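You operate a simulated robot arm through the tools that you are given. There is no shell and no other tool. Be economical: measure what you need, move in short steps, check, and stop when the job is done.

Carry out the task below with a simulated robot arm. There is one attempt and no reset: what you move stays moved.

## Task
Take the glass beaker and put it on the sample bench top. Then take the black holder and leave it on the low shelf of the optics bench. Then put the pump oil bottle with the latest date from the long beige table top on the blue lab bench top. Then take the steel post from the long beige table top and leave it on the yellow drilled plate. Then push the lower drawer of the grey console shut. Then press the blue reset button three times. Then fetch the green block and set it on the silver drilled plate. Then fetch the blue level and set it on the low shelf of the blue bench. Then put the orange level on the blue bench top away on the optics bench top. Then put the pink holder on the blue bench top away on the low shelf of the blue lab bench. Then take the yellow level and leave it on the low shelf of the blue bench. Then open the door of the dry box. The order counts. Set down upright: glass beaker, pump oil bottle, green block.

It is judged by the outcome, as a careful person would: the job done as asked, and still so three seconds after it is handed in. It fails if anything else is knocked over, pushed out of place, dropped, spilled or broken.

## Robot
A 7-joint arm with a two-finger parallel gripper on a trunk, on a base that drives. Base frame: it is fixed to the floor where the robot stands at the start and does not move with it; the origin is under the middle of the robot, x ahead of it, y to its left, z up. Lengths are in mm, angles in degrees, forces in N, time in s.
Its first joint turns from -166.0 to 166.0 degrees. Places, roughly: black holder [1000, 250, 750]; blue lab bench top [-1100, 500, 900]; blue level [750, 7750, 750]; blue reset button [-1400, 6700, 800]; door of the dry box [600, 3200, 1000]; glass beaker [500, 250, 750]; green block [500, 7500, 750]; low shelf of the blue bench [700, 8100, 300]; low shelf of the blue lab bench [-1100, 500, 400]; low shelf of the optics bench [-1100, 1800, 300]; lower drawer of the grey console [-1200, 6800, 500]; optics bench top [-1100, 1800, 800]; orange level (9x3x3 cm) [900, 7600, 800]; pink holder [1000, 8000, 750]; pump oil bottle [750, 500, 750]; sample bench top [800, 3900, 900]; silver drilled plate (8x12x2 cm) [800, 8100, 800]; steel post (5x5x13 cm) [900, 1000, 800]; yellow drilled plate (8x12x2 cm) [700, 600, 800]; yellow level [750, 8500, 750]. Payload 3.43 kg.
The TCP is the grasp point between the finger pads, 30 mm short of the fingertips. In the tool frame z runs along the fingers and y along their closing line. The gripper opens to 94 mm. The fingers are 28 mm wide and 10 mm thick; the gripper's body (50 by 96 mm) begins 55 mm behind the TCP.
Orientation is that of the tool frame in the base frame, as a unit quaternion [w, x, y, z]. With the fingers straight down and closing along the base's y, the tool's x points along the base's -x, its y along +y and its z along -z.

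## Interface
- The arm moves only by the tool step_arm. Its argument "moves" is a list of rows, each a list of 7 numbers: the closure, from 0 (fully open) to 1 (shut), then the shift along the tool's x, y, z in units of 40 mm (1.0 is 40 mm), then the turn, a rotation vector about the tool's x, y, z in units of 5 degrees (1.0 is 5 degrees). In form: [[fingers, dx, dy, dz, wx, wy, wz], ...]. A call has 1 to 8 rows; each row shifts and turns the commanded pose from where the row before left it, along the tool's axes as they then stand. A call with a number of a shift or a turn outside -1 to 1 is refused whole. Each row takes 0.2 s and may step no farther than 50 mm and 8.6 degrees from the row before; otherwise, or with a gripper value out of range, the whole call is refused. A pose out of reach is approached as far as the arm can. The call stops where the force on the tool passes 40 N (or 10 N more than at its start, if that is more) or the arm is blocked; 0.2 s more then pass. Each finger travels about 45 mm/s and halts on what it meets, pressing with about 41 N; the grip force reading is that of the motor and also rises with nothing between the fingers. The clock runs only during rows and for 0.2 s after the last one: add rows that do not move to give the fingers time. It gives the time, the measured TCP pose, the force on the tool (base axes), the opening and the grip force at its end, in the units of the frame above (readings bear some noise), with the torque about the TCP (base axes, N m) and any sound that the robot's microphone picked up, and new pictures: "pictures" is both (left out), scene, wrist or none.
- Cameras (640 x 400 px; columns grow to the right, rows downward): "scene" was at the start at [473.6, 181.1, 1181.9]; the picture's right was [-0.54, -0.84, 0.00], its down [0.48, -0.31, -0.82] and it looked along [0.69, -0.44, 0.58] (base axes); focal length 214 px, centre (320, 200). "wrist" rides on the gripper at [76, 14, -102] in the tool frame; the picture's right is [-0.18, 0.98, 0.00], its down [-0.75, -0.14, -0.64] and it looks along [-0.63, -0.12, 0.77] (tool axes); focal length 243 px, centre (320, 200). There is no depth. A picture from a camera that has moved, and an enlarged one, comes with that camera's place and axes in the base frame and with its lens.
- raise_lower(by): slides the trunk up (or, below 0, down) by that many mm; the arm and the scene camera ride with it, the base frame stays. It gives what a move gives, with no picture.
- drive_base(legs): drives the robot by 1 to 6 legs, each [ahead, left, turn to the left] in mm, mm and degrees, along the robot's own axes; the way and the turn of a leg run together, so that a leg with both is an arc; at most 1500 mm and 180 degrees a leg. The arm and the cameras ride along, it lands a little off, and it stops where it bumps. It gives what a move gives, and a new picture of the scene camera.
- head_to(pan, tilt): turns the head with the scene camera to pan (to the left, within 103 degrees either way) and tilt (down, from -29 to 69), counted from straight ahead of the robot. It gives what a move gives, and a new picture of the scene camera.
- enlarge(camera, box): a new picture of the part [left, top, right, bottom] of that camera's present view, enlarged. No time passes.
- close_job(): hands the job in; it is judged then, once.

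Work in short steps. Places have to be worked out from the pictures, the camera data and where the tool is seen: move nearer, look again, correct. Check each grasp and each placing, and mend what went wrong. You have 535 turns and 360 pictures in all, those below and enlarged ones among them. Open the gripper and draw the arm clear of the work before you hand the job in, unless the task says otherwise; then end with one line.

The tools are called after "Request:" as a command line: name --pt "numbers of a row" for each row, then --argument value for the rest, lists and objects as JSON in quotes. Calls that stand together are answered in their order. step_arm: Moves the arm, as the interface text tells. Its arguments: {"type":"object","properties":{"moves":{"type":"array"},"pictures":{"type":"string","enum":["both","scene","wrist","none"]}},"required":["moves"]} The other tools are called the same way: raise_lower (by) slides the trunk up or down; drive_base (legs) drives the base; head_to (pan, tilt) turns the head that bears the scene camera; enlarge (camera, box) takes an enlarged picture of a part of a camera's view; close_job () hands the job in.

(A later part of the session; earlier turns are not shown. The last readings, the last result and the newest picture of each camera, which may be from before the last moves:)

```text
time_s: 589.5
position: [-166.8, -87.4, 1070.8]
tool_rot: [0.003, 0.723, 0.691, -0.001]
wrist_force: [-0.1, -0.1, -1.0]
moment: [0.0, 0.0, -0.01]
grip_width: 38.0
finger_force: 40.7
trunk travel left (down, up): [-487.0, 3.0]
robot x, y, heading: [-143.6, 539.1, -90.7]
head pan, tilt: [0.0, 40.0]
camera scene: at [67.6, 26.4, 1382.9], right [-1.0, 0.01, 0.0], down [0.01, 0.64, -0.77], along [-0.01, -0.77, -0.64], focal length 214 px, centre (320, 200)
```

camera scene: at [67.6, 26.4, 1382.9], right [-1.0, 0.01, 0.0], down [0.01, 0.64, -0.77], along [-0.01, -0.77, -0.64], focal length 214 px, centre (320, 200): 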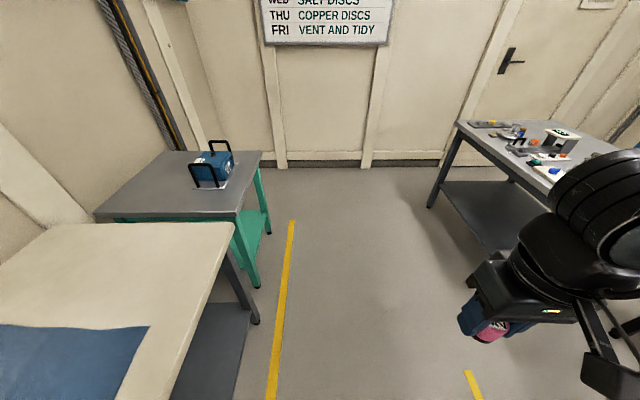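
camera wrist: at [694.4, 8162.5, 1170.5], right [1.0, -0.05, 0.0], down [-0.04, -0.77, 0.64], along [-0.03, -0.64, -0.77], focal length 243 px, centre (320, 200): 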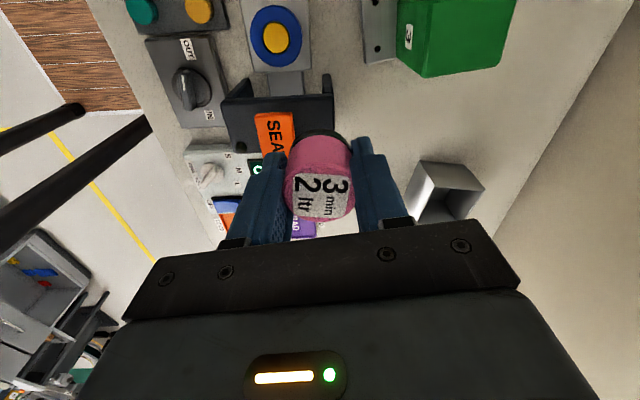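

I turn right to face the blue lab bench, lower the trunk, and look at its low shelf.

Request:
drive_base --legs '[[0, 0, -89.3]]'

Request:
raise_lower --by -400

Request:
head_to --pan 0 --tilt 35

```text
time_s: 593.6
position: [-768.7, 547.4, 1070.7]
tool_rot: [0.002, 1.0, -0.01, -0.001]
wrist_force: [0.0, 0.3, -1.5]
moment: [0.01, 0.02, 0.01]
grip_width: 38.7
finger_force: 41.1
trunk travel left (down, up): [-487.0, 3.0]
robot x, y, heading: [-141.7, 537.0, -178.8]
head pan, tilt: [0.0, 40.0]
camera scene: at [-644.7, 314.1, 1382.8], right [-0.01, 1.0, 0.0], down [0.64, 0.01, -0.77], along [-0.77, -0.01, -0.64], focal length 214 px, centre (320, 200)
```

scene: 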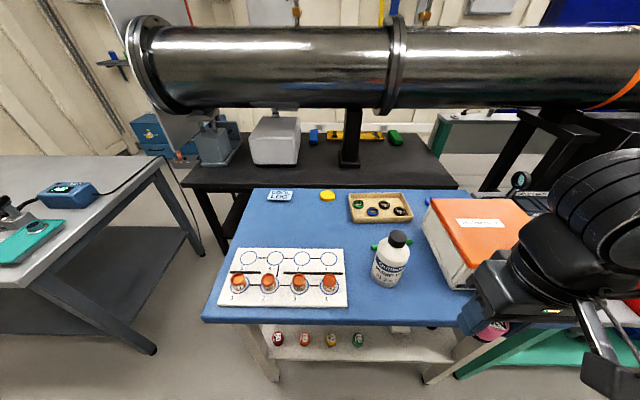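

```text
time_s: 597.5
position: [-769.1, 546.3, 670.6]
tool_rot: [0.001, 1.0, -0.01, -0.002]
wrist_force: [-0.6, 0.2, -1.0]
moment: [-0.02, 0.02, 0.01]
grip_width: 38.3
finger_force: 40.4
trunk travel left (down, up): [-87.0, 403.0]
robot x, y, heading: [-143.7, 534.2, -179.1]
head pan, tilt: [0.0, 40.0]
```

```text
time_s: 598.1
position: [-768.7, 546.9, 669.9]
tool_rot: [0.0, 1.0, -0.01, -0.002]
wrist_force: [0.7, 0.1, -1.0]
moment: [-0.02, 0.02, -0.01]
grip_width: 38.4
finger_force: 40.6
trunk travel left (down, up): [-87.0, 403.0]
robot x, y, heading: [-145.8, 536.5, -179.2]
head pan, tilt: [0.0, 35.0]
camera scene: at [-647.7, 314.0, 990.4], right [-0.01, 1.0, 0.0], down [0.57, 0.01, -0.82], along [-0.82, -0.01, -0.57], focal length 214 px, centre (320, 200)
```

scene: 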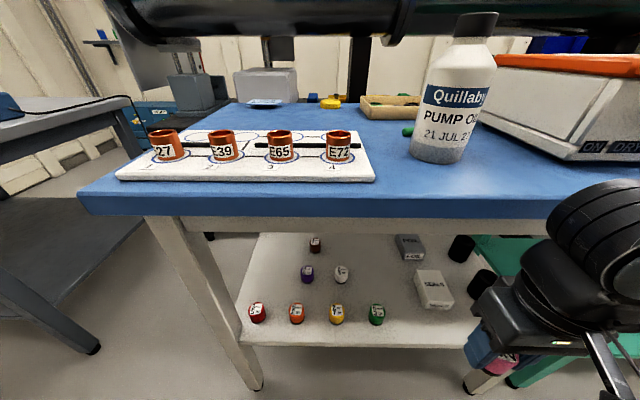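

I see the shelf: pucks in a front row at x≈-970 (green at y≈480), white box from y≈640. A free spot is (-965,572). I lower and tilt the tool in front of the shelf.

Request:
raise_lower --by -80

Request:
step_arm --pt "1 0 -0.3 0.6 0 -1 0" --pt "1 0 -0.3 0.7 0 -1 0" --pt "1 0.1 0 0.8 0 -1 0" --pt "1 0.1 0 0.8 0 -1 0" --pt "1 0.1 0 0.6 0 -1 0" --pt "1 0.1 0 0.3 0 -1 0" --pt "1 0 0 0 0 0 0" --pictures "both"

```text
time_s: 599.3
position: [-768.1, 547.5, 591.6]
tool_rot: [0.001, 1.0, -0.01, -0.002]
wrist_force: [-0.3, 0.0, -1.7]
moment: [0.02, 0.01, -0.03]
grip_width: 38.0
finger_force: 41.2
trunk travel left (down, up): [-7.0, 483.0]
robot x, y, heading: [-143.7, 540.5, -179.0]
head pan, tilt: [0.0, 35.0]
```

```text
time_s: 600.9
position: [-804.8, 569.2, 462.1]
tool_rot: [-0.001, 0.966, -0.009, -0.26]
wrist_force: [-0.2, 0.2, -1.3]
moment: [-0.04, -0.02, 0.01]
grip_width: 38.2
finger_force: 41.0
out of reach, approached as far as the arm can: row 6
trunk travel left (down, up): [-7.0, 483.0]
robot x, y, heading: [-142.3, 538.7, -178.9]
head pan, tilt: [0.0, 35.0]
camera scene: at [-647.7, 313.9, 910.4], right [-0.01, 1.0, 0.0], down [0.57, 0.01, -0.82], along [-0.82, -0.01, -0.57], focal length 214 px, centre (320, 200)
camera wrist: at [-687.5, 552.2, 512.1], right [-0.18, -0.98, 0.09], down [-0.33, 0.15, 0.93], along [-0.93, 0.14, -0.34], focal length 243 px, centre (320, 200)
```

scene: 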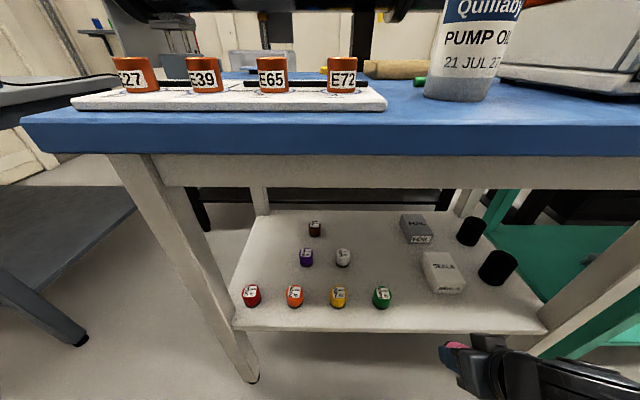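
wrist: 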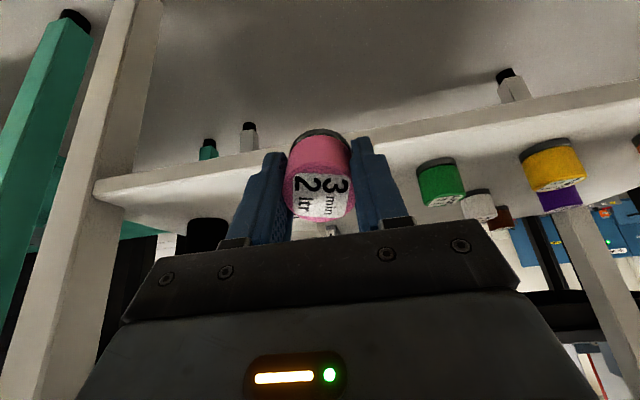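

Path is clear between the green puck and the leg. I move in 140 mm.

Request:
step_arm --pt "1 -0.61 0 0.35 0 0 0" --pt "1 -0.61 0 0.35 0 0 0" --pt "1 -0.61 0 0.35 0 0 0" --pt "1 -0.61 0 0.35 0 0 0" --pt "1 -0.61 0 0.35 0 0 0" --pt "1 0 0 0 0 0 0" --pictures "both"

```text
time_s: 602.3
position: [-943.5, 569.4, 462.2]
tool_rot: [-0.001, 0.965, -0.009, -0.26]
wrist_force: [0.4, -0.5, -0.5]
moment: [-0.02, -0.02, 0.0]
grip_width: 38.2
finger_force: 41.3
trunk travel left (down, up): [-7.0, 483.0]
robot x, y, heading: [-144.5, 538.5, -179.3]
head pan, tilt: [0.0, 35.0]
camera scene: at [-647.7, 314.0, 910.4], right [-0.01, 1.0, 0.0], down [0.57, 0.01, -0.82], along [-0.82, -0.01, -0.57], focal length 214 px, centre (320, 200)
camera wrist: at [-827.3, 553.5, 512.8], right [-0.18, -0.98, 0.1], down [-0.33, 0.15, 0.93], along [-0.93, 0.13, -0.35], focal length 243 px, centre (320, 200)
```

scene: 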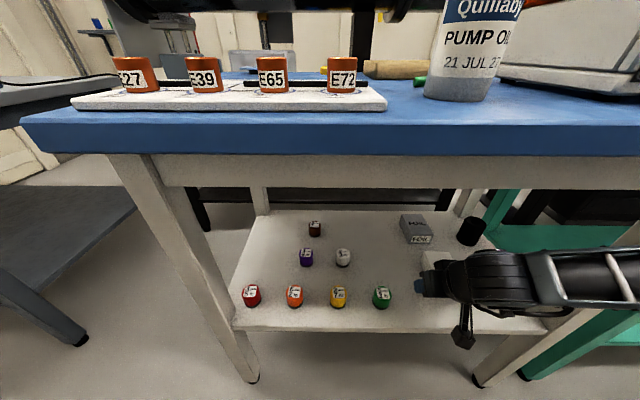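
wrist: 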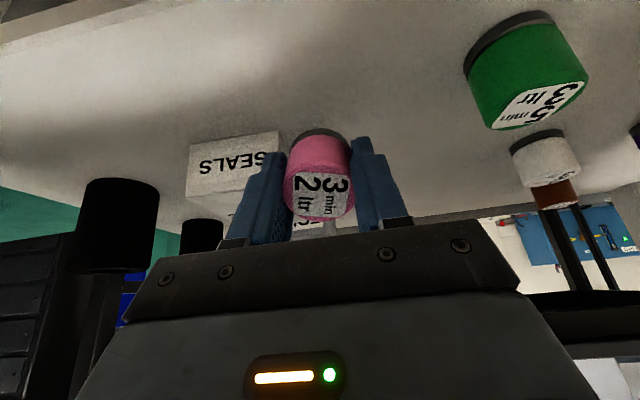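

SEALS box is well behind. I descend ~80 mm.

Request:
step_arm --pt "1 0.22 0 0.38 0 0 0" --pt "1 0.22 0 0.38 0 0 0" --pt "1 0.22 0 0.38 0 0 0" --pt "1 0.22 0 0.38 0 0 0" --pt "1 0.1 0 0.17 0 0 0" --pt "1 0 0 0 0 0 0" --pictures "wrist"

```text
time_s: 603.0
position: [-948.8, 570.4, 435.0]
tool_rot: [0.001, 0.964, -0.008, -0.267]
wrist_force: [3.8, 1.8, 18.7]
moment: [0.04, -0.12, 0.0]
grip_width: 38.1
finger_force: 40.8
trunk travel left (down, up): [-7.0, 483.0]
robot x, y, heading: [-144.5, 538.4, -179.4]
head pan, tilt: [0.0, 35.0]
stopped in row 3: the force on the tool passed its limit at 62 N (the readings are from after the stop); the commanded pose is now the measured one
camera wrist: at [-831.5, 554.6, 482.7], right [-0.17, -0.98, 0.1], down [-0.31, 0.15, 0.94], along [-0.93, 0.13, -0.33], focal length 243 px, centre (320, 200)
```

wrist: 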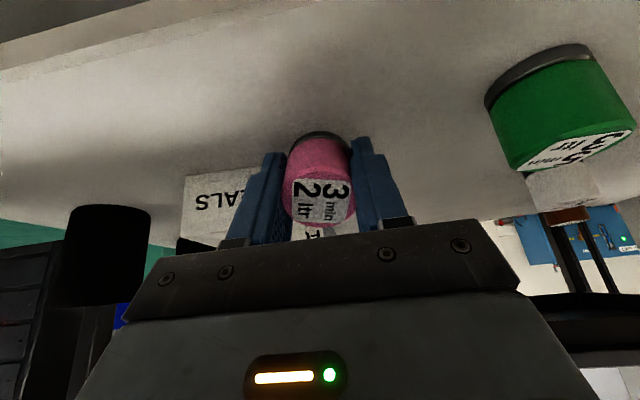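

The shelf is actually at z≈393, and the holder touches it. I open slowly, only to ~55 mm since the SEALS box is near.

Request:
step_arm --pt "0.57 0 0 0 0 0 0" --pt "0.53 0 0 0 0 0 0" --pt "0.48 0 0 0 0 0 0" --pt "0.42 0 0 0 0 0 0" --pt "0.42 0 0 0 0 0 0" --pictures "wrist"

```text
time_s: 604.1
position: [-948.8, 569.7, 433.6]
tool_rot: [0.001, 0.964, -0.008, -0.266]
wrist_force: [1.5, -9.6, 11.9]
moment: [0.0, -0.03, 0.01]
grip_width: 49.3
finger_force: 0.0
trunk travel left (down, up): [-7.0, 483.0]
robot x, y, heading: [-145.7, 538.8, -179.1]
head pan, tilt: [0.0, 35.0]
camera wrist: at [-830.8, 554.1, 481.6], right [-0.17, -0.98, 0.1], down [-0.32, 0.15, 0.94], along [-0.93, 0.13, -0.34], focal length 243 px, centre (320, 200)
```

wrist: 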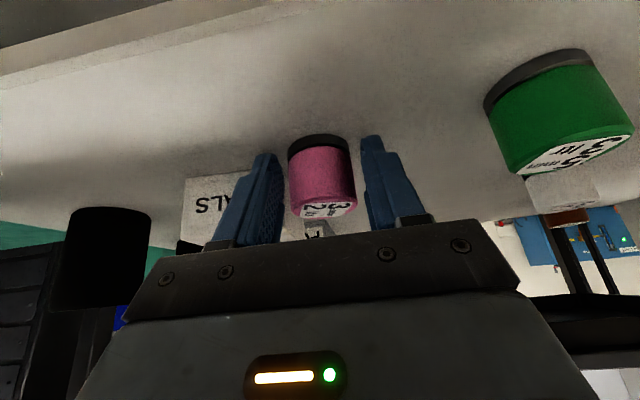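

Pink holder stands. I raise 5 mm, open slightly more, and back out.

Request:
step_arm --pt "0.45 -0.07 0 -0.12 0 0 0" --pt "0.4 0 0 0 0 0 0" --pt "0.4 0 0 0 0 0 0" --pictures "none"

Request:
step_arm --pt "0.4 0 0 -0.4 0 0 0" --pt "0.4 0 0 -0.7 0 0 0" --pt "0.4 0.3 0 -0.7 0 0 0" --pt "0.4 0.7 0 -0.5 0 0 0" --pt "0.4 0.7 0 -0.4 0 0 0" --pt "0.4 0.5 0 -0.3 0 0 0" --pictures "both"

```text
time_s: 605.0
position: [-948.5, 570.6, 437.6]
tool_rot: [0.0, 0.964, -0.008, -0.265]
wrist_force: [-0.7, 0.5, -0.9]
moment: [-0.01, 0.02, 0.0]
grip_width: 56.3
finger_force: 0.0
trunk travel left (down, up): [-7.0, 483.0]
robot x, y, heading: [-139.7, 537.3, -179.2]
head pan, tilt: [0.0, 35.0]
```

```text
time_s: 606.4
position: [-811.3, 567.0, 496.0]
tool_rot: [0.001, 0.964, -0.007, -0.266]
wrist_force: [-0.3, 0.6, -0.5]
moment: [0.04, -0.03, -0.01]
grip_width: 56.5
finger_force: 0.1
trunk travel left (down, up): [-7.0, 483.0]
robot x, y, heading: [-140.4, 535.6, -179.4]
head pan, tilt: [0.0, 35.0]
camera scene: at [-647.7, 313.9, 910.4], right [-0.01, 1.0, 0.0], down [0.57, 0.01, -0.82], along [-0.82, -0.01, -0.57], focal length 214 px, centre (320, 200)
camera wrist: at [-693.7, 552.6, 545.3], right [-0.17, -0.98, 0.1], down [-0.32, 0.15, 0.94], along [-0.93, 0.13, -0.33], focal length 243 px, centre (320, 200)
```

scene: 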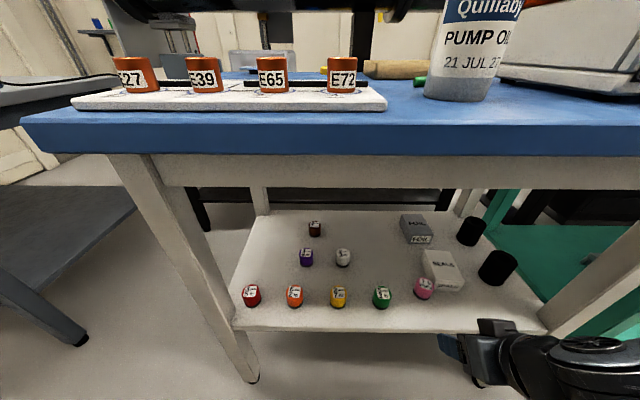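
wrist: 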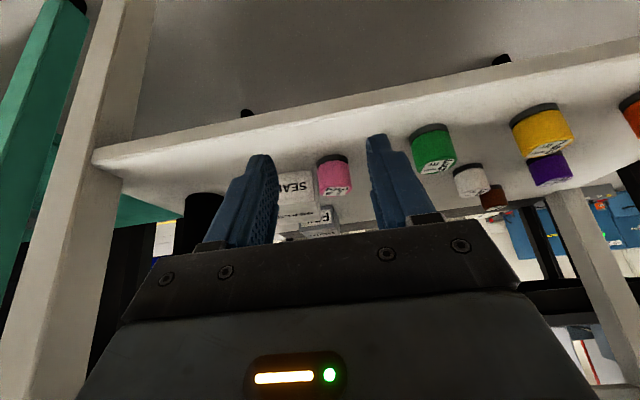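

Pink holder stands neatly in the row. Next the yellow level: I straighten the tool, raise, and drive back up.

Request:
step_arm --pt "0 0.6 0 -0.7 0 1 0" --pt "0 0.5 0 -0.7 0 1 0" --pt "0 0 0 -0.7 0 1 0" --pt "0 0 0 -0.6 0 1 0" --pt "0 0 0 -0.5 0 1 0" --pt "0 0 0 -0.3 0 1 0" --pictures "none"

Request:
raise_lower --by 400

Request:
raise_lower --by 80

Request:
drive_base --legs '[[0, 0, -90.6], [1400, 0, 0], [1400, 0, 0]]'

```text
time_s: 607.8
position: [-742.6, 570.5, 591.5]
tool_rot: [0.001, 1.0, -0.007, -0.007]
wrist_force: [0.2, -1.3, 0.3]
moment: [-0.02, 0.02, 0.03]
grip_width: 94.0
finger_force: 0.1
out of reach, approached as far as the arm can: row 2, 3, 4
trunk travel left (down, up): [-7.0, 483.0]
robot x, y, heading: [-141.2, 539.7, -179.2]
head pan, tilt: [0.0, 35.0]
```

```text
time_s: 611.6
position: [-743.9, 570.5, 991.4]
tool_rot: [0.002, 1.0, -0.008, -0.007]
wrist_force: [-0.6, 0.4, 0.8]
moment: [0.0, -0.04, 0.0]
grip_width: 94.0
finger_force: 0.0
trunk travel left (down, up): [-407.0, 83.0]
robot x, y, heading: [-139.5, 538.5, -179.1]
head pan, tilt: [0.0, 35.0]
```

```text
time_s: 612.8
position: [-743.7, 570.7, 1072.8]
tool_rot: [0.002, 1.0, -0.008, -0.007]
wrist_force: [0.3, 0.1, -0.8]
moment: [0.0, 0.0, 0.02]
grip_width: 94.1
finger_force: 0.1
trunk travel left (down, up): [-487.0, 3.0]
robot x, y, heading: [-143.9, 539.9, -179.1]
head pan, tilt: [0.0, 35.0]
```

```text
time_s: 630.2
position: [-103.9, 3954.6, 1070.9]
tool_rot: [0.004, -0.692, 0.721, 0.006]
wrist_force: [-0.4, -0.2, 0.1]
moment: [-0.01, 0.03, 0.03]
grip_width: 94.1
finger_force: 0.0
trunk travel left (down, up): [-487.0, 3.0]
robot x, y, heading: [-152.1, 3352.7, 89.2]
head pan, tilt: [0.0, 35.0]
camera scene: at [-360.0, 3864.4, 1390.4], right [1.0, -0.01, 0.0], down [-0.01, -0.57, -0.82], along [0.01, 0.82, -0.57], focal length 214 px, centre (320, 200)
```

scene: 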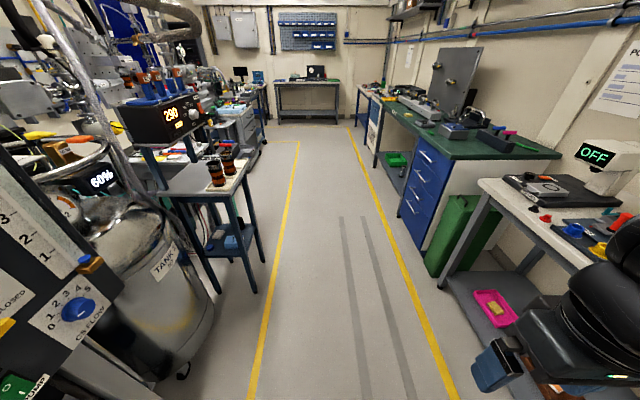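

Continue to y≈8400 and face the blue bench.

Request:
drive_base --legs '[[1400, 0, 0.8], [1400, 30, 0], [1400, 0, 0], [847, 0, 0]]'

Request:
drive_base --legs '[[0, 0, -90]]'

```text
time_s: 654.3
position: [-34.5, 8963.1, 1072.0]
tool_rot: [0.003, -0.691, 0.723, 0.006]
wrist_force: [0.4, -0.2, 0.1]
moment: [0.01, -0.02, 0.01]
grip_width: 94.2
finger_force: 0.1
trunk travel left (down, up): [-487.0, 3.0]
robot x, y, heading: [-85.1, 8361.0, 89.3]
head pan, tilt: [0.0, 35.0]
camera scene: at [-289.5, 8874.4, 1390.4], right [1.0, -0.02, 0.0], down [-0.01, -0.57, -0.82], along [0.01, 0.82, -0.57], focal length 214 px, centre (320, 200)
```

scene: 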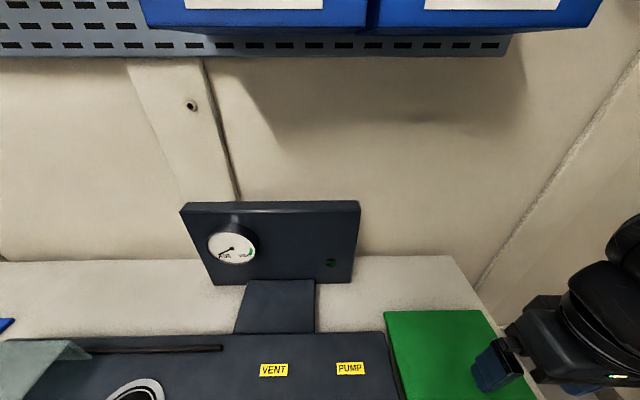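

```text
time_s: 658.5
position: [515.7, 8317.2, 1070.9]
tool_rot: [0.007, 0.018, 1.0, 0.001]
wrist_force: [-0.2, -0.3, 0.2]
moment: [0.03, -0.02, -0.02]
grip_width: 94.0
finger_force: 0.0
trunk travel left (down, up): [-487.0, 3.0]
robot x, y, heading: [-86.5, 8363.7, -0.4]
head pan, tilt: [0.0, 35.0]
camera scene: at [427.9, 8572.1, 1390.4], right [-0.01, -1.0, 0.0], down [-0.57, 0.0, -0.82], along [0.82, -0.01, -0.57], focal length 214 px, centre (320, 200)
```

scene: 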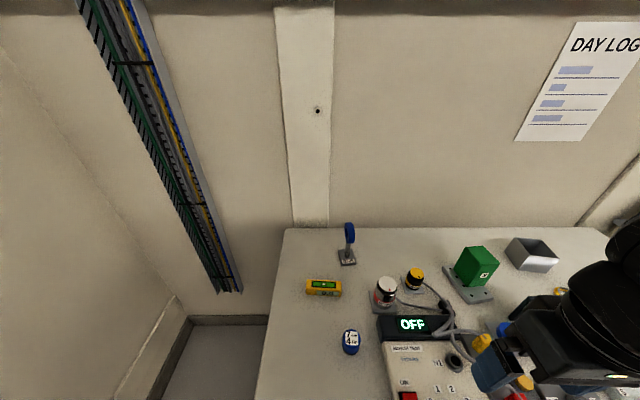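

Yellow level ≈(780,8557), axis nearly along y. I rotate the tool by -91° and move over it.

Request:
step_arm --pt "0 -0.5 0.6 0 0 0 1" --pt "0 -0.5 0.6 0 0 0 1" --pt "0 -0.5 0.6 0 0 0 1" --pt "0 -0.4 0.7 0 0 0 1" --pt "0 0 0 0 0 0 1" --pt "0 0 0 0 0 0 1" --pt "0 0 0 0 0 0 1" --pt "0 0 0 0 0 0 1" --pictures "none"

Request:
step_arm --pt "0 0 0 0 0 0 1" --pt "0 0 0 0 0 0 1" --pt "0 0 0 0 0 0 1" --pt "0 0 0 0 0 0 1" --pt "0 0 0 0 0 0 1" --pt "0 0 0 0 0 0 1" --pt "0 0 0 0 0 0 1" --pt "0 0 0 0 0 0 1" --pictures "none"

Request:
step_arm --pt "0 0 0 0 0 0 1" --pt "0 0 0 0 0 0 1" --pt "0 0 0 0 0 0 0.3" --pt "0 0 0 0 0 0 0" --pictures "both"

```text
time_s: 660.3
position: [606.4, 8402.3, 1072.7]
tool_rot: [0.006, 0.359, 0.933, 0.004]
wrist_force: [0.6, 0.3, -0.1]
moment: [-0.02, -0.01, 0.01]
grip_width: 93.7
finger_force: 0.0
trunk travel left (down, up): [-487.0, 3.0]
robot x, y, heading: [-86.7, 8362.5, -0.2]
head pan, tilt: [0.0, 35.0]
```

```text
time_s: 662.1
position: [607.4, 8403.4, 1073.1]
tool_rot: [0.005, 0.658, 0.753, 0.007]
wrist_force: [0.9, 0.4, 0.0]
moment: [-0.02, 0.0, 0.0]
grip_width: 94.0
finger_force: 0.2
trunk travel left (down, up): [-487.0, 3.0]
robot x, y, heading: [-85.1, 8361.3, -0.5]
head pan, tilt: [0.0, 35.0]
```

```text
time_s: 663.1
position: [607.9, 8403.0, 1072.4]
tool_rot: [0.003, 0.729, 0.684, 0.006]
wrist_force: [-0.6, 0.2, 0.0]
moment: [-0.01, 0.0, 0.0]
grip_width: 94.1
finger_force: 0.0
trunk travel left (down, up): [-487.0, 3.0]
robot x, y, heading: [-82.9, 8364.4, -0.4]
head pan, tilt: [0.0, 35.0]
camera scene: at [427.9, 8572.1, 1390.4], right [-0.01, -1.0, 0.0], down [-0.57, 0.0, -0.82], along [0.82, -0.01, -0.57], focal length 214 px, centre (320, 200)
camera wrist: at [624.4, 8478.4, 1175.8], right [0.97, -0.25, 0.01], down [-0.2, -0.75, 0.64], along [-0.15, -0.62, -0.77], focal length 243 px, centre (320, 200)
```

scene: 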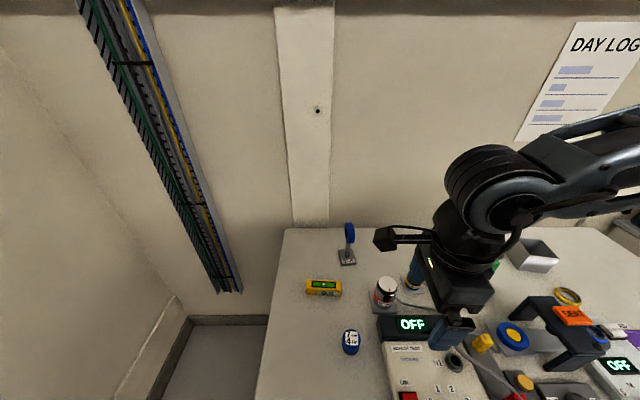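
wrist: 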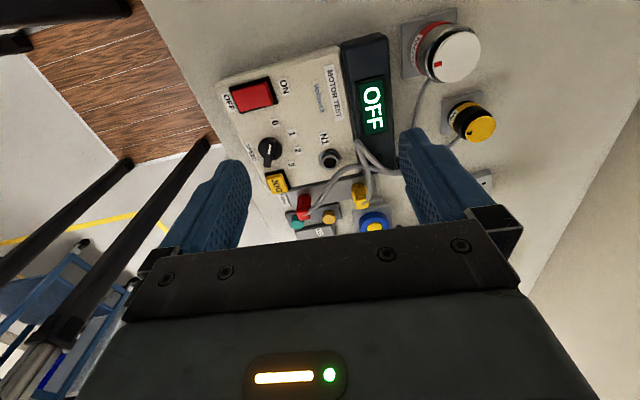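

Move over the level (about +172,+154).

Request:
step_arm --pt "0 0.68 0.68 0 0 0 0" --pt "0 0.68 0.68 0 0 0 0" --pt "0 0.68 0.68 0 0 0 0" --pt "0 0.68 0.68 0 0 0 0" --pt "0 0.69 0.68 0.4 0 0 0" --pt "0 0.69 0.65 0.8 0 0 0" --pt "0 0 0 0.8 0 0 0" --pt "0 0 0 0 0 0 0" --pictures "wrist"

```text
time_s: 664.9
position: [780.3, 8558.3, 994.2]
tool_rot: [0.004, 0.729, 0.685, 0.006]
wrist_force: [-1.3, -0.3, -0.8]
moment: [0.02, 0.0, 0.0]
grip_width: 94.1
finger_force: 0.1
trunk travel left (down, up): [-487.0, 3.0]
robot x, y, heading: [-85.6, 8360.4, -0.6]
head pan, tilt: [0.0, 35.0]
camera wrist: at [797.9, 8633.6, 1097.9], right [0.97, -0.24, 0.01], down [-0.2, -0.75, 0.64], along [-0.15, -0.62, -0.77], focal length 243 px, centre (320, 200)
```

wrist: 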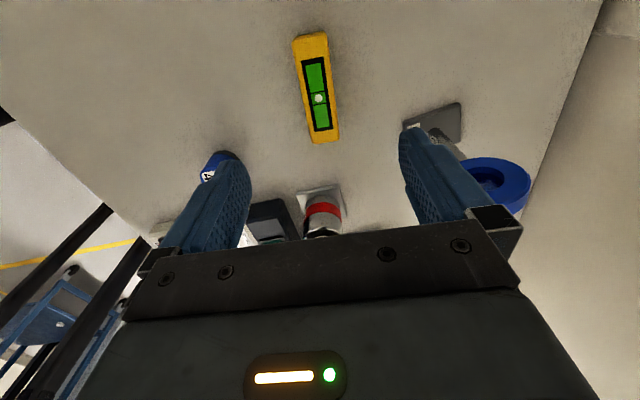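

Well centred. Descend to z≈855.

Request:
step_arm --pt "0 0 -0.03 0.7 0 0 0.4" --pt "0 0 0 0.8 0 0 0" --pt "0 0 0 0.8 0 0 0" --pt "0 0 0 0.7 0 0 0" --pt "0 0 0 0.4 0 0 0" --pt "0 0 0 0 0 0 0" --pictures "wrist"

```text
time_s: 666.3
position: [780.8, 8556.4, 861.5]
tool_rot: [0.003, 0.741, 0.671, 0.007]
wrist_force: [-0.5, -0.8, 0.4]
moment: [0.02, 0.01, -0.03]
grip_width: 94.0
finger_force: 0.0
trunk travel left (down, up): [-487.0, 3.0]
robot x, y, heading: [-86.3, 8364.3, -0.5]
head pan, tilt: [0.0, 35.0]
camera wrist: at [800.0, 8631.3, 963.8], right [0.96, -0.28, 0.01], down [-0.22, -0.74, 0.64], along [-0.17, -0.61, -0.77], focal length 243 px, centre (320, 200)
```

wrist: 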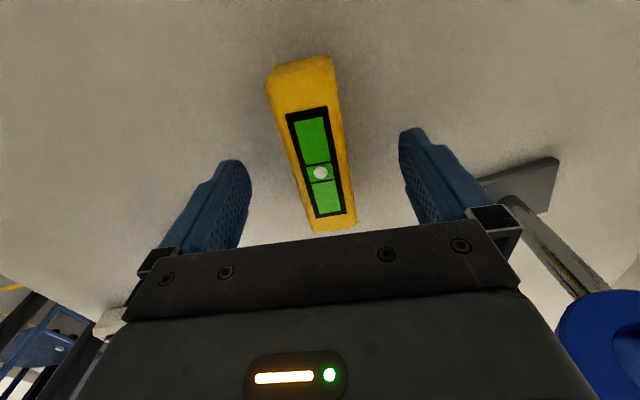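

Centred. Lower 8 mm more and close.

Request:
step_arm --pt "0 0 0 0.2 0 0 0" --pt "0 0 0 0 0 0 0" --pt "1 0 0 0 0 0 0" --pt "1 0 0 0 0 0 0" --pt "1 0 0 0 0 0 0" --pt "1 0 0 0 0 0 0" --pt "1 0 0 0 0 0 0" --pictures "wrist"

```text
time_s: 667.9
position: [779.8, 8556.8, 853.5]
tool_rot: [0.003, 0.741, 0.672, 0.006]
wrist_force: [0.2, 0.5, 0.8]
moment: [0.01, -0.01, 0.05]
grip_width: 36.0
finger_force: 41.0
trunk travel left (down, up): [-487.0, 3.0]
robot x, y, heading: [-86.1, 8365.8, -0.3]
head pan, tilt: [0.0, 35.0]
camera wrist: at [800.4, 8631.8, 956.3], right [0.96, -0.28, 0.01], down [-0.22, -0.74, 0.64], along [-0.17, -0.61, -0.77], focal length 243 px, centre (320, 200)
```

wrist: 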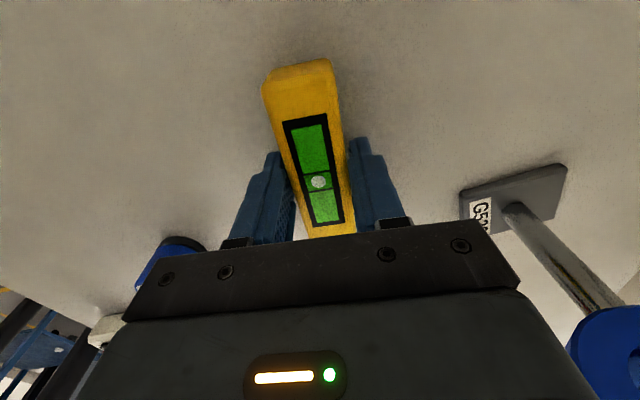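

Gripped. Lift, retract and yaw back to 0°.

Request:
step_arm --pt "1 0 0 -0.5 0 0 0" --pt "1 0 0 -0.9 0 0 0" --pt "1 0 0 -0.9 0 0 0" --pt "1 0 0 -0.9 0 0 0" --pt "1 0 0 -0.9 0 0 0" --pt "1 -0.3 -0.6 -0.9 0 0 0" --pt "1 -0.6 -0.7 0 0 0 0" --pt "1 -0.6 -0.7 0 0 0 0" --pictures "none"

Request:
step_arm --pt "1 -0.6 -0.7 0 0 0 0" --pt "1 -0.6 -0.7 0 0 0 0" --pt "1 -0.6 -0.5 0 0 0 -1" --pt "1 0 0 0 0 0 -1" --pt "1 0 0 0 0 0 -1" --pt "1 0 0 0 0 0 -1" --pt "1 0 0 0 0 0 -1" --pt "1 0 0 0 0 0 -1" --pictures "none"

Request:
step_arm --pt "1 0 0 0 0 0 -1" --pt "1 0 0 0 0 0 -1" --pt "1 0 0 0 0 0 -1" --pt "1 0 0 0 0 0 -1" --pt "1 0 0 0 0 0 -1" --pt "1 0 0 0 0 0 -1" --pt "1 0 0 0 0 0 -1" --pt "1 0 0 0 0 0 -1" --pictures "none"

Request:
step_arm --pt "1 0 0 0 0 0 -1" --pt "1 0 0 0 0 0 -1" --pt "1 0 0 0 0 0 -1" --pt "1 0 0 0 0 0 -1" --pt "1 0 0 0 0 0 -1" --pictures "scene"

```text
time_s: 669.7
position: [691.2, 8505.6, 1049.6]
tool_rot: [0.004, 0.741, 0.672, 0.006]
wrist_force: [0.2, 0.9, -1.6]
moment: [0.0, 0.05, -0.01]
grip_width: 36.1
finger_force: 41.0
trunk travel left (down, up): [-487.0, 3.0]
robot x, y, heading: [-87.1, 8359.4, -0.1]
head pan, tilt: [0.0, 35.0]
```

```text
time_s: 671.5
position: [609.8, 8441.1, 1049.6]
tool_rot: [0.005, 0.541, 0.841, 0.006]
wrist_force: [-0.2, -0.8, -1.6]
moment: [0.01, 0.02, 0.0]
grip_width: 36.1
finger_force: 41.3
trunk travel left (down, up): [-487.0, 3.0]
robot x, y, heading: [-85.7, 8362.9, -0.6]
head pan, tilt: [0.0, 35.0]
```

```text
time_s: 673.3
position: [609.3, 8441.8, 1050.0]
tool_rot: [0.006, 0.221, 0.975, 0.003]
wrist_force: [0.5, -0.7, -2.4]
moment: [0.01, -0.02, 0.01]
grip_width: 35.8
finger_force: 41.2
trunk travel left (down, up): [-487.0, 3.0]
robot x, y, heading: [-89.4, 8362.9, -0.1]
head pan, tilt: [0.0, 35.0]
```

```text
time_s: 674.5
position: [611.0, 8439.7, 1049.2]
tool_rot: [0.007, 0.004, 1.0, 0.002]
wrist_force: [-0.1, -0.1, -1.9]
moment: [0.01, 0.01, -0.02]
grip_width: 36.0
finger_force: 40.5
trunk travel left (down, up): [-487.0, 3.0]
robot x, y, heading: [-83.7, 8365.3, -0.5]
head pan, tilt: [0.0, 35.0]
camera scene: at [427.9, 8572.1, 1390.4], right [-0.01, -1.0, 0.0], down [-0.57, 0.0, -0.82], along [0.82, -0.01, -0.57], focal length 214 px, centre (320, 200)
```

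scene: 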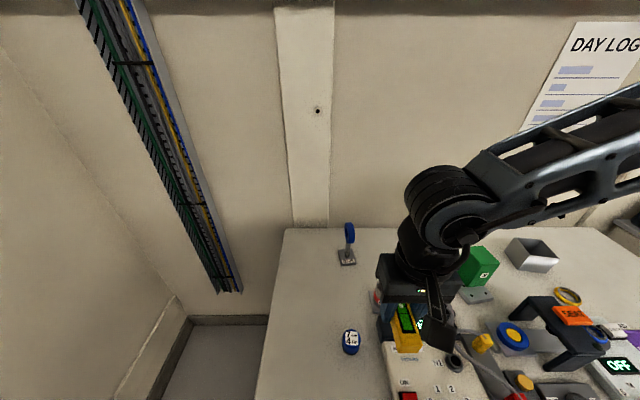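

Back off and position in front of the shelf at y≈8240, then lower.

Request:
drive_base --legs '[[-295, 0, 0.4], [0, -200, 0]]'

Request:
raise_lower --by -400

Request:
raise_lower --by -80

Request:
step_arm --pt "1 -0.2 0 0.6 0 -1 0" --pt "1 -0.2 0 0.6 0 -1 0" --pt "1 0 0 0.6 0 -1 0" --pt "1 0 0 0.6 0 -1 0" --pt "1 0 0 0.5 0 -1 0" --pt "1 0 0 0.5 0 -1 0" --pt "1 0 0 0 0 0 0" --pictures "both"

```text
time_s: 677.7
position: [311.9, 8244.6, 1049.5]
tool_rot: [0.006, 0.005, 1.0, 0.002]
wrist_force: [0.2, -0.1, -1.3]
moment: [-0.04, -0.02, -0.03]
grip_width: 35.9
finger_force: 41.5
trunk travel left (down, up): [-487.0, 3.0]
robot x, y, heading: [-380.9, 8165.4, -0.1]
head pan, tilt: [0.0, 35.0]
camera scene: at [130.3, 8374.9, 1390.4], right [-0.01, -1.0, 0.0], down [-0.57, 0.0, -0.82], along [0.82, 0.0, -0.57], focal length 214 px, centre (320, 200)
```

scene: 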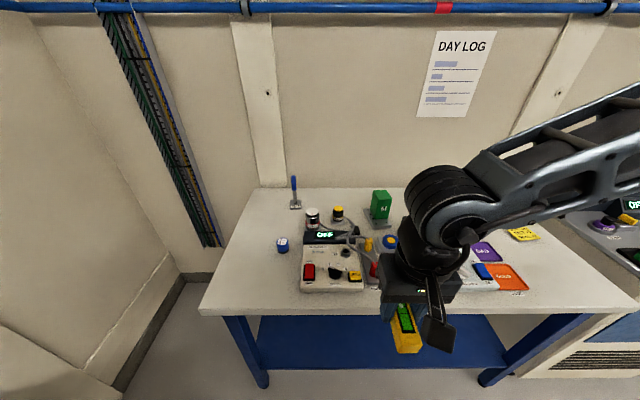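

```text
time_s: 681.5
position: [313.2, 8243.8, 650.1]
tool_rot: [0.007, 0.004, 1.0, 0.001]
wrist_force: [-0.2, 0.2, -3.2]
moment: [-0.03, -0.02, 0.04]
grip_width: 35.5
finger_force: 40.8
trunk travel left (down, up): [-87.0, 403.0]
robot x, y, heading: [-383.1, 8164.9, -0.6]
head pan, tilt: [0.0, 35.0]
```

```text
time_s: 682.7
position: [312.2, 8244.4, 568.1]
tool_rot: [0.007, 0.005, 1.0, 0.002]
wrist_force: [-0.1, -0.3, -1.1]
moment: [-0.02, 0.04, -0.02]
grip_width: 35.8
finger_force: 40.7
trunk travel left (down, up): [-7.0, 483.0]
robot x, y, heading: [-383.2, 8164.2, -0.3]
head pan, tilt: [0.0, 35.0]
```

```text
time_s: 684.3
position: [358.2, 8242.6, 441.3]
tool_rot: [0.267, 0.005, 0.964, 0.001]
wrist_force: [0.5, -0.2, -2.4]
moment: [0.03, 0.04, 0.01]
grip_width: 35.7
finger_force: 41.2
trunk travel left (down, up): [-7.0, 483.0]
robot x, y, heading: [-382.6, 8162.2, -0.2]
head pan, tilt: [0.0, 35.0]
camera scene: at [130.2, 8374.8, 910.4], right [-0.01, -1.0, 0.0], down [-0.57, 0.0, -0.82], along [0.82, 0.0, -0.57], focal length 214 px, centre (320, 200)
camera wrist: at [239.6, 8258.0, 489.0], right [0.17, 0.98, 0.1], down [0.32, -0.15, 0.94], along [0.93, -0.13, -0.33], focal length 243 px, centre (320, 200)
```

scene: 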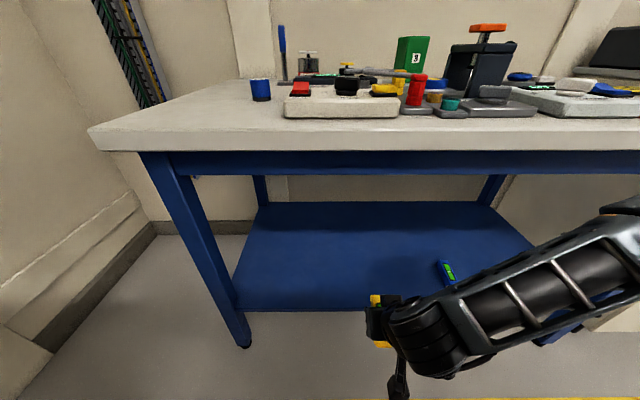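
wrist: 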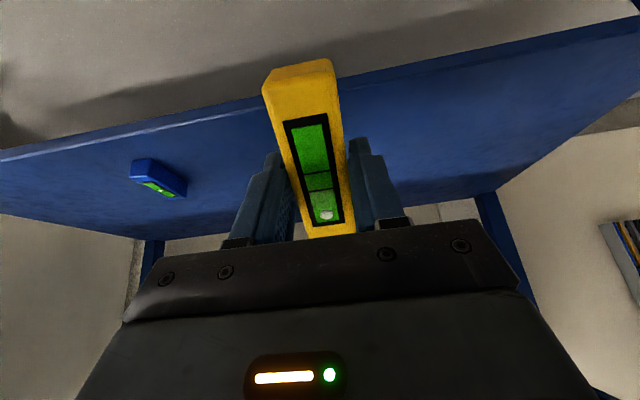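

Same approach as before: drive in 85 mm, push the tool in 130 mm, then descend.

Request:
drive_base --legs '[[85, 0, 0]]'

Request:
step_arm --pt "1 -0.56 0 0.33 0 0 0" --pt "1 -0.56 0 0.33 0 0 0" --pt "1 -0.56 0 0.33 0 0 0" --pt "1 -0.56 0 0.33 0 0 0" --pt "1 -0.56 0 0.33 0 0 0" --pt "1 0 0 0 0 0 0" --pictures "both"

```text
time_s: 685.4
position: [442.5, 8243.1, 440.6]
tool_rot: [0.265, 0.004, 0.964, 0.001]
wrist_force: [-0.5, -0.2, -1.6]
moment: [0.0, 0.04, -0.03]
grip_width: 35.6
finger_force: 41.0
trunk travel left (down, up): [-7.0, 483.0]
robot x, y, heading: [-295.8, 8162.8, -0.1]
head pan, tilt: [0.0, 35.0]
camera scene: at [214.2, 8374.4, 910.4], right [-0.01, -1.0, 0.0], down [-0.57, 0.0, -0.82], along [0.82, 0.0, -0.57], focal length 214 px, centre (320, 200)
```

scene: 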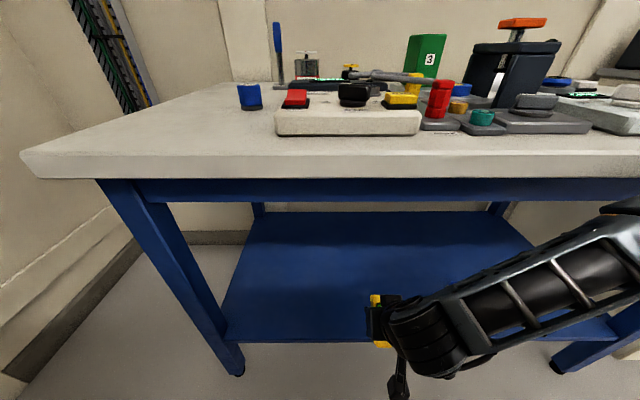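

```text
time_s: 687.0
position: [526.9, 8235.2, 415.4]
tool_rot: [0.233, 0.007, 0.972, 0.005]
wrist_force: [1.0, -0.1, -1.1]
moment: [0.01, 0.0, 0.0]
grip_width: 35.7
finger_force: 41.3
trunk travel left (down, up): [-7.0, 483.0]
robot x, y, heading: [-312.1, 8161.4, -0.4]
head pan, tilt: [0.0, 35.0]
stopped in row 6: the arm was blocked; the commanded pose is now the measured one
camera scene: at [201.7, 8371.5, 912.6], right [-0.01, -1.0, 0.0], down [-0.57, 0.0, -0.82], along [0.82, -0.01, -0.57], focal length 214 px, centre (320, 200)
camera wrist: at [411.8, 8249.8, 471.6], right [0.18, 0.98, 0.1], down [0.38, -0.16, 0.91], along [0.91, -0.12, -0.4], focal length 243 px, centre (320, 200)
```

scene: 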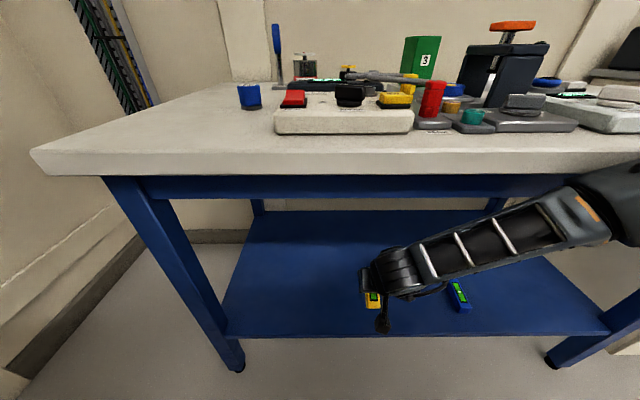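
wrist: 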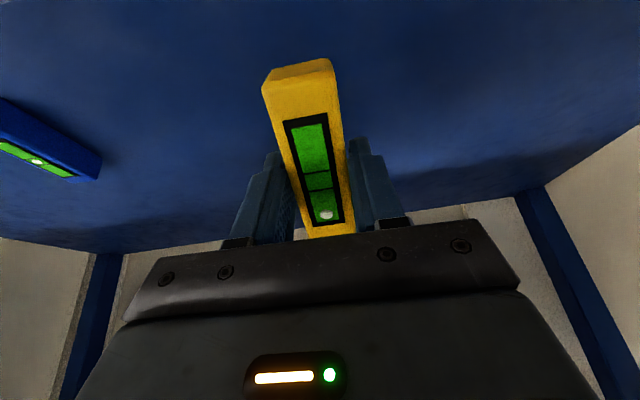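

The forearm seems to have met the bench edge (TCP too far left of the robot). I back the tool out, and shift it to the robot's centre line as with the blue level.

Request:
step_arm --pt "1 0.6 0 -0.3 0 0 0" --pt "1 0.8 0 -0.4 0 0 0" --pt "1 0.8 0 -0.4 0 0 0" --pt "1 0 0 0 0 0 0" --pictures "scene"

```text
time_s: 688.0
position: [432.5, 8236.8, 417.5]
tool_rot: [0.238, 0.008, 0.971, 0.005]
wrist_force: [-0.9, 0.3, -1.3]
moment: [-0.01, 0.02, 0.01]
grip_width: 35.4
finger_force: 40.5
trunk travel left (down, up): [-7.0, 483.0]
robot x, y, heading: [-311.5, 8163.6, -0.7]
head pan, tilt: [0.0, 35.0]
camera scene: at [202.5, 8371.6, 910.4], right [-0.01, -1.0, 0.0], down [-0.57, 0.0, -0.82], along [0.82, -0.01, -0.57], focal length 214 px, centre (320, 200)
```

scene: 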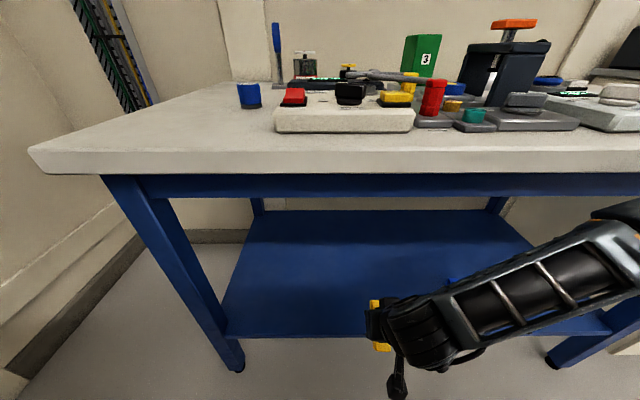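

Everything on top is unmoved. I shift the tool 110 mm right, drive 20 ahead, then go in.

Request:
step_arm --pt "1 0 -0.9 0 0 0 0" --pt "1 0 -0.9 0 0 0 0" --pt "1 0 -0.9 0 0 -0.5 0" --pt "1 0 0 0 0 0 0" --pictures "none"

Request:
drive_base --legs '[[20, 0, 0.5]]'

Request:
step_arm --pt "1 -0.56 0 0.33 0 0 0" --pt "1 -0.56 0 0.33 0 0 0" --pt "1 -0.56 0 0.33 0 0 0" --pt "1 0 0 0 0 0 0" --pictures "both"

```text
time_s: 689.0
position: [433.3, 8127.2, 416.4]
tool_rot: [0.259, 0.008, 0.966, 0.005]
wrist_force: [-0.5, -0.5, -1.8]
moment: [0.01, -0.03, 0.01]
grip_width: 35.7
finger_force: 41.5
trunk travel left (down, up): [-7.0, 483.0]
robot x, y, heading: [-312.4, 8167.4, -0.4]
head pan, tilt: [0.0, 35.0]
```

```text
time_s: 689.8
position: [454.6, 8133.1, 415.5]
tool_rot: [0.259, 0.003, 0.966, 0.007]
wrist_force: [-0.2, 0.1, -2.3]
moment: [0.01, -0.02, 0.02]
grip_width: 35.3
finger_force: 40.5
trunk travel left (down, up): [-7.0, 483.0]
robot x, y, heading: [-292.3, 8161.9, 0.1]
head pan, tilt: [0.0, 35.0]
camera scene: at [220.6, 8375.9, 910.4], right [0.0, -1.0, 0.0], down [-0.57, 0.0, -0.82], along [0.82, 0.0, -0.57], focal length 214 px, centre (320, 200)
```

scene: 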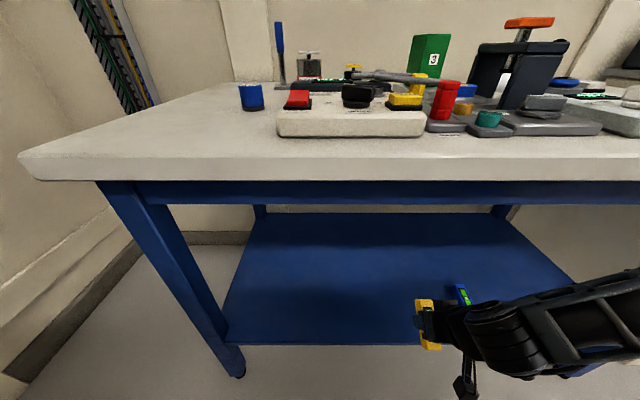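

```text
time_s: 690.8
position: [530.7, 8133.9, 417.8]
tool_rot: [0.258, 0.003, 0.966, 0.006]
wrist_force: [0.3, -0.5, -2.6]
moment: [0.01, -0.02, 0.0]
grip_width: 31.2
finger_force: 41.0
trunk travel left (down, up): [-7.0, 483.0]
robot x, y, heading: [-288.2, 8162.4, 0.1]
head pan, tilt: [0.0, 35.0]
camera scene: at [220.6, 8375.9, 910.4], right [0.0, -1.0, 0.0], down [-0.57, 0.0, -0.82], along [0.82, 0.0, -0.57], focal length 214 px, centre (320, 200)
camera wrist: at [412.9, 8147.3, 467.2], right [0.16, 0.98, 0.1], down [0.33, -0.15, 0.93], along [0.93, -0.12, -0.35], focal length 243 px, centre (320, 200)
```

scene: 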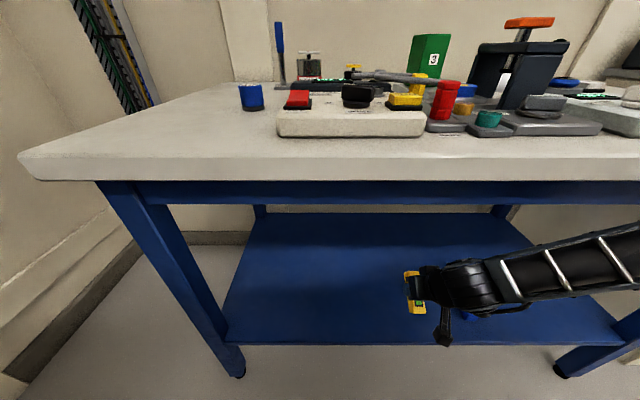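
wrist: 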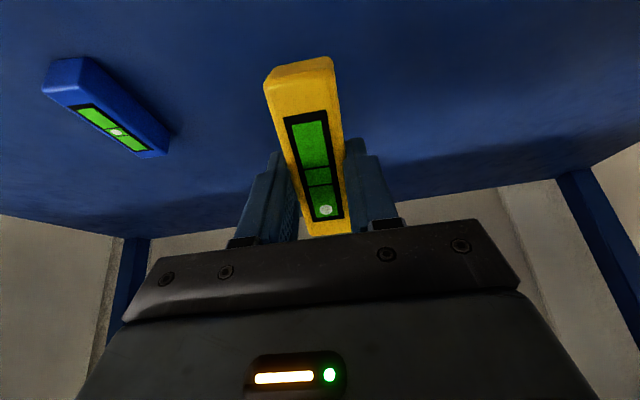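

The grip reads 31 mm now, so I place it here soon: 15 mm further in and descend.

Request:
step_arm --pt "1 -0.36 0 0.22 0 0 0" --pt "1 0.1 0 0.2 0 0 0" --pt "1 0.13 0 0.22 0 0 0" --pt "1 0.13 0 0.22 0 0 0" --pt "1 0.13 0 0.22 0 0 0" --pt "1 0 0 0 0 0 0" --pictures "wrist"

```text
time_s: 692.2
position: [548.9, 8133.0, 374.1]
tool_rot: [0.259, 0.003, 0.966, 0.006]
wrist_force: [0.1, -0.5, -1.3]
moment: [-0.01, -0.01, 0.0]
grip_width: 31.3
finger_force: 41.2
trunk travel left (down, up): [-7.0, 483.0]
robot x, y, heading: [-288.7, 8167.6, -0.1]
head pan, tilt: [0.0, 35.0]
camera wrist: at [430.5, 8147.3, 425.4], right [0.16, 0.98, 0.11], down [0.33, -0.15, 0.93], along [0.93, -0.12, -0.35], focal length 243 px, centre (320, 200)
```

wrist: 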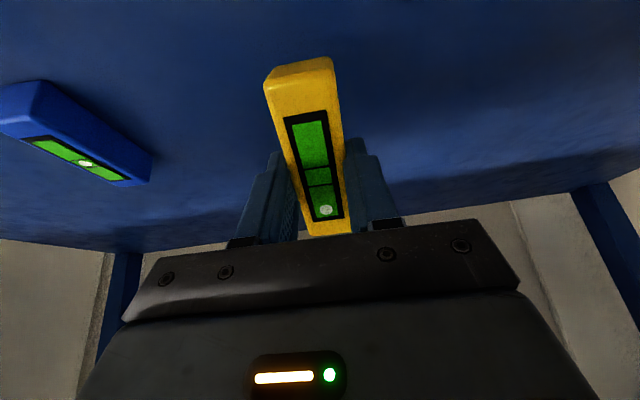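

Held steady. Continue down to contact (~z 340).

Request:
step_arm --pt "1 0.12 0 0.21 0 0 0" --pt "1 0.12 0 0.21 0 0 0" --pt "1 0.05 0 0.09 0 0 0" --pt "1 0.05 0 0.09 0 0 0" --pt "1 0 0 0 0 0 0" --pictures "none"

Request:
step_arm --pt "1 0.05 0 0.09 0 0 0" --pt "1 0.05 0 0.09 0 0 0" --pt "1 0 0 0 0 0 0" --pictures "none"

```text
time_s: 693.4
position: [548.8, 8133.6, 348.4]
tool_rot: [0.259, 0.003, 0.966, 0.006]
wrist_force: [-0.8, -0.8, -1.6]
moment: [0.02, -0.03, -0.02]
grip_width: 31.3
finger_force: 40.9
trunk travel left (down, up): [-7.0, 483.0]
robot x, y, heading: [-291.9, 8168.0, -0.1]
head pan, tilt: [0.0, 35.0]
```

```text
time_s: 694.2
position: [549.5, 8134.7, 339.7]
tool_rot: [0.259, 0.003, 0.966, 0.006]
wrist_force: [-1.1, 0.4, 3.8]
moment: [-0.07, 0.22, -0.04]
grip_width: 31.4
finger_force: 41.1
trunk travel left (down, up): [-7.0, 483.0]
robot x, y, heading: [-295.5, 8160.3, -0.1]
head pan, tilt: [0.0, 35.0]
```

Touching. I press down gently ~13 mm so the level pivots flat.

Request:
step_arm --pt "1 0.05 0 0.09 0 0 0" --pt "1 0.05 0 0.09 0 0 0" --pt "1 0.05 0 0.09 0 0 0" --pt "1 0 0 0 0 0 0" --pictures "wrist"

```text
time_s: 694.8
position: [552.1, 8134.6, 337.2]
tool_rot: [0.263, 0.003, 0.965, 0.006]
wrist_force: [-4.4, 0.0, 23.3]
moment: [-0.39, 1.0, -0.07]
grip_width: 31.7
finger_force: 41.5
trunk travel left (down, up): [-7.0, 483.0]
robot x, y, heading: [-291.9, 8161.1, -0.0]
head pan, tilt: [0.0, 35.0]
stopped in row 2: the force on the tool passed its limit at 45 N (the readings are from after the stop); the commanded pose is now the measured one
camera wrist: at [434.2, 8148.2, 386.7], right [0.16, 0.98, 0.11], down [0.32, -0.15, 0.93], along [0.93, -0.12, -0.34], focal length 243 px, centre (320, 200)
```

wrist: 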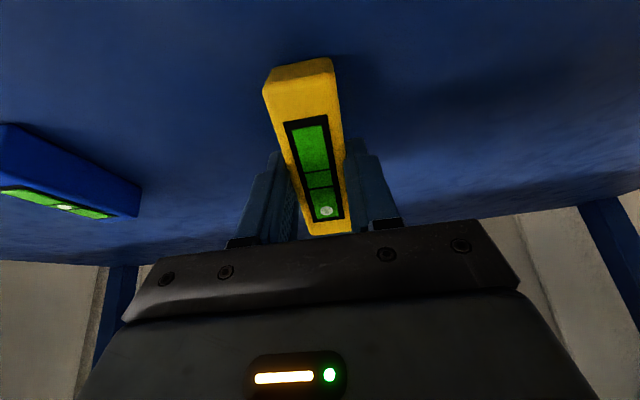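

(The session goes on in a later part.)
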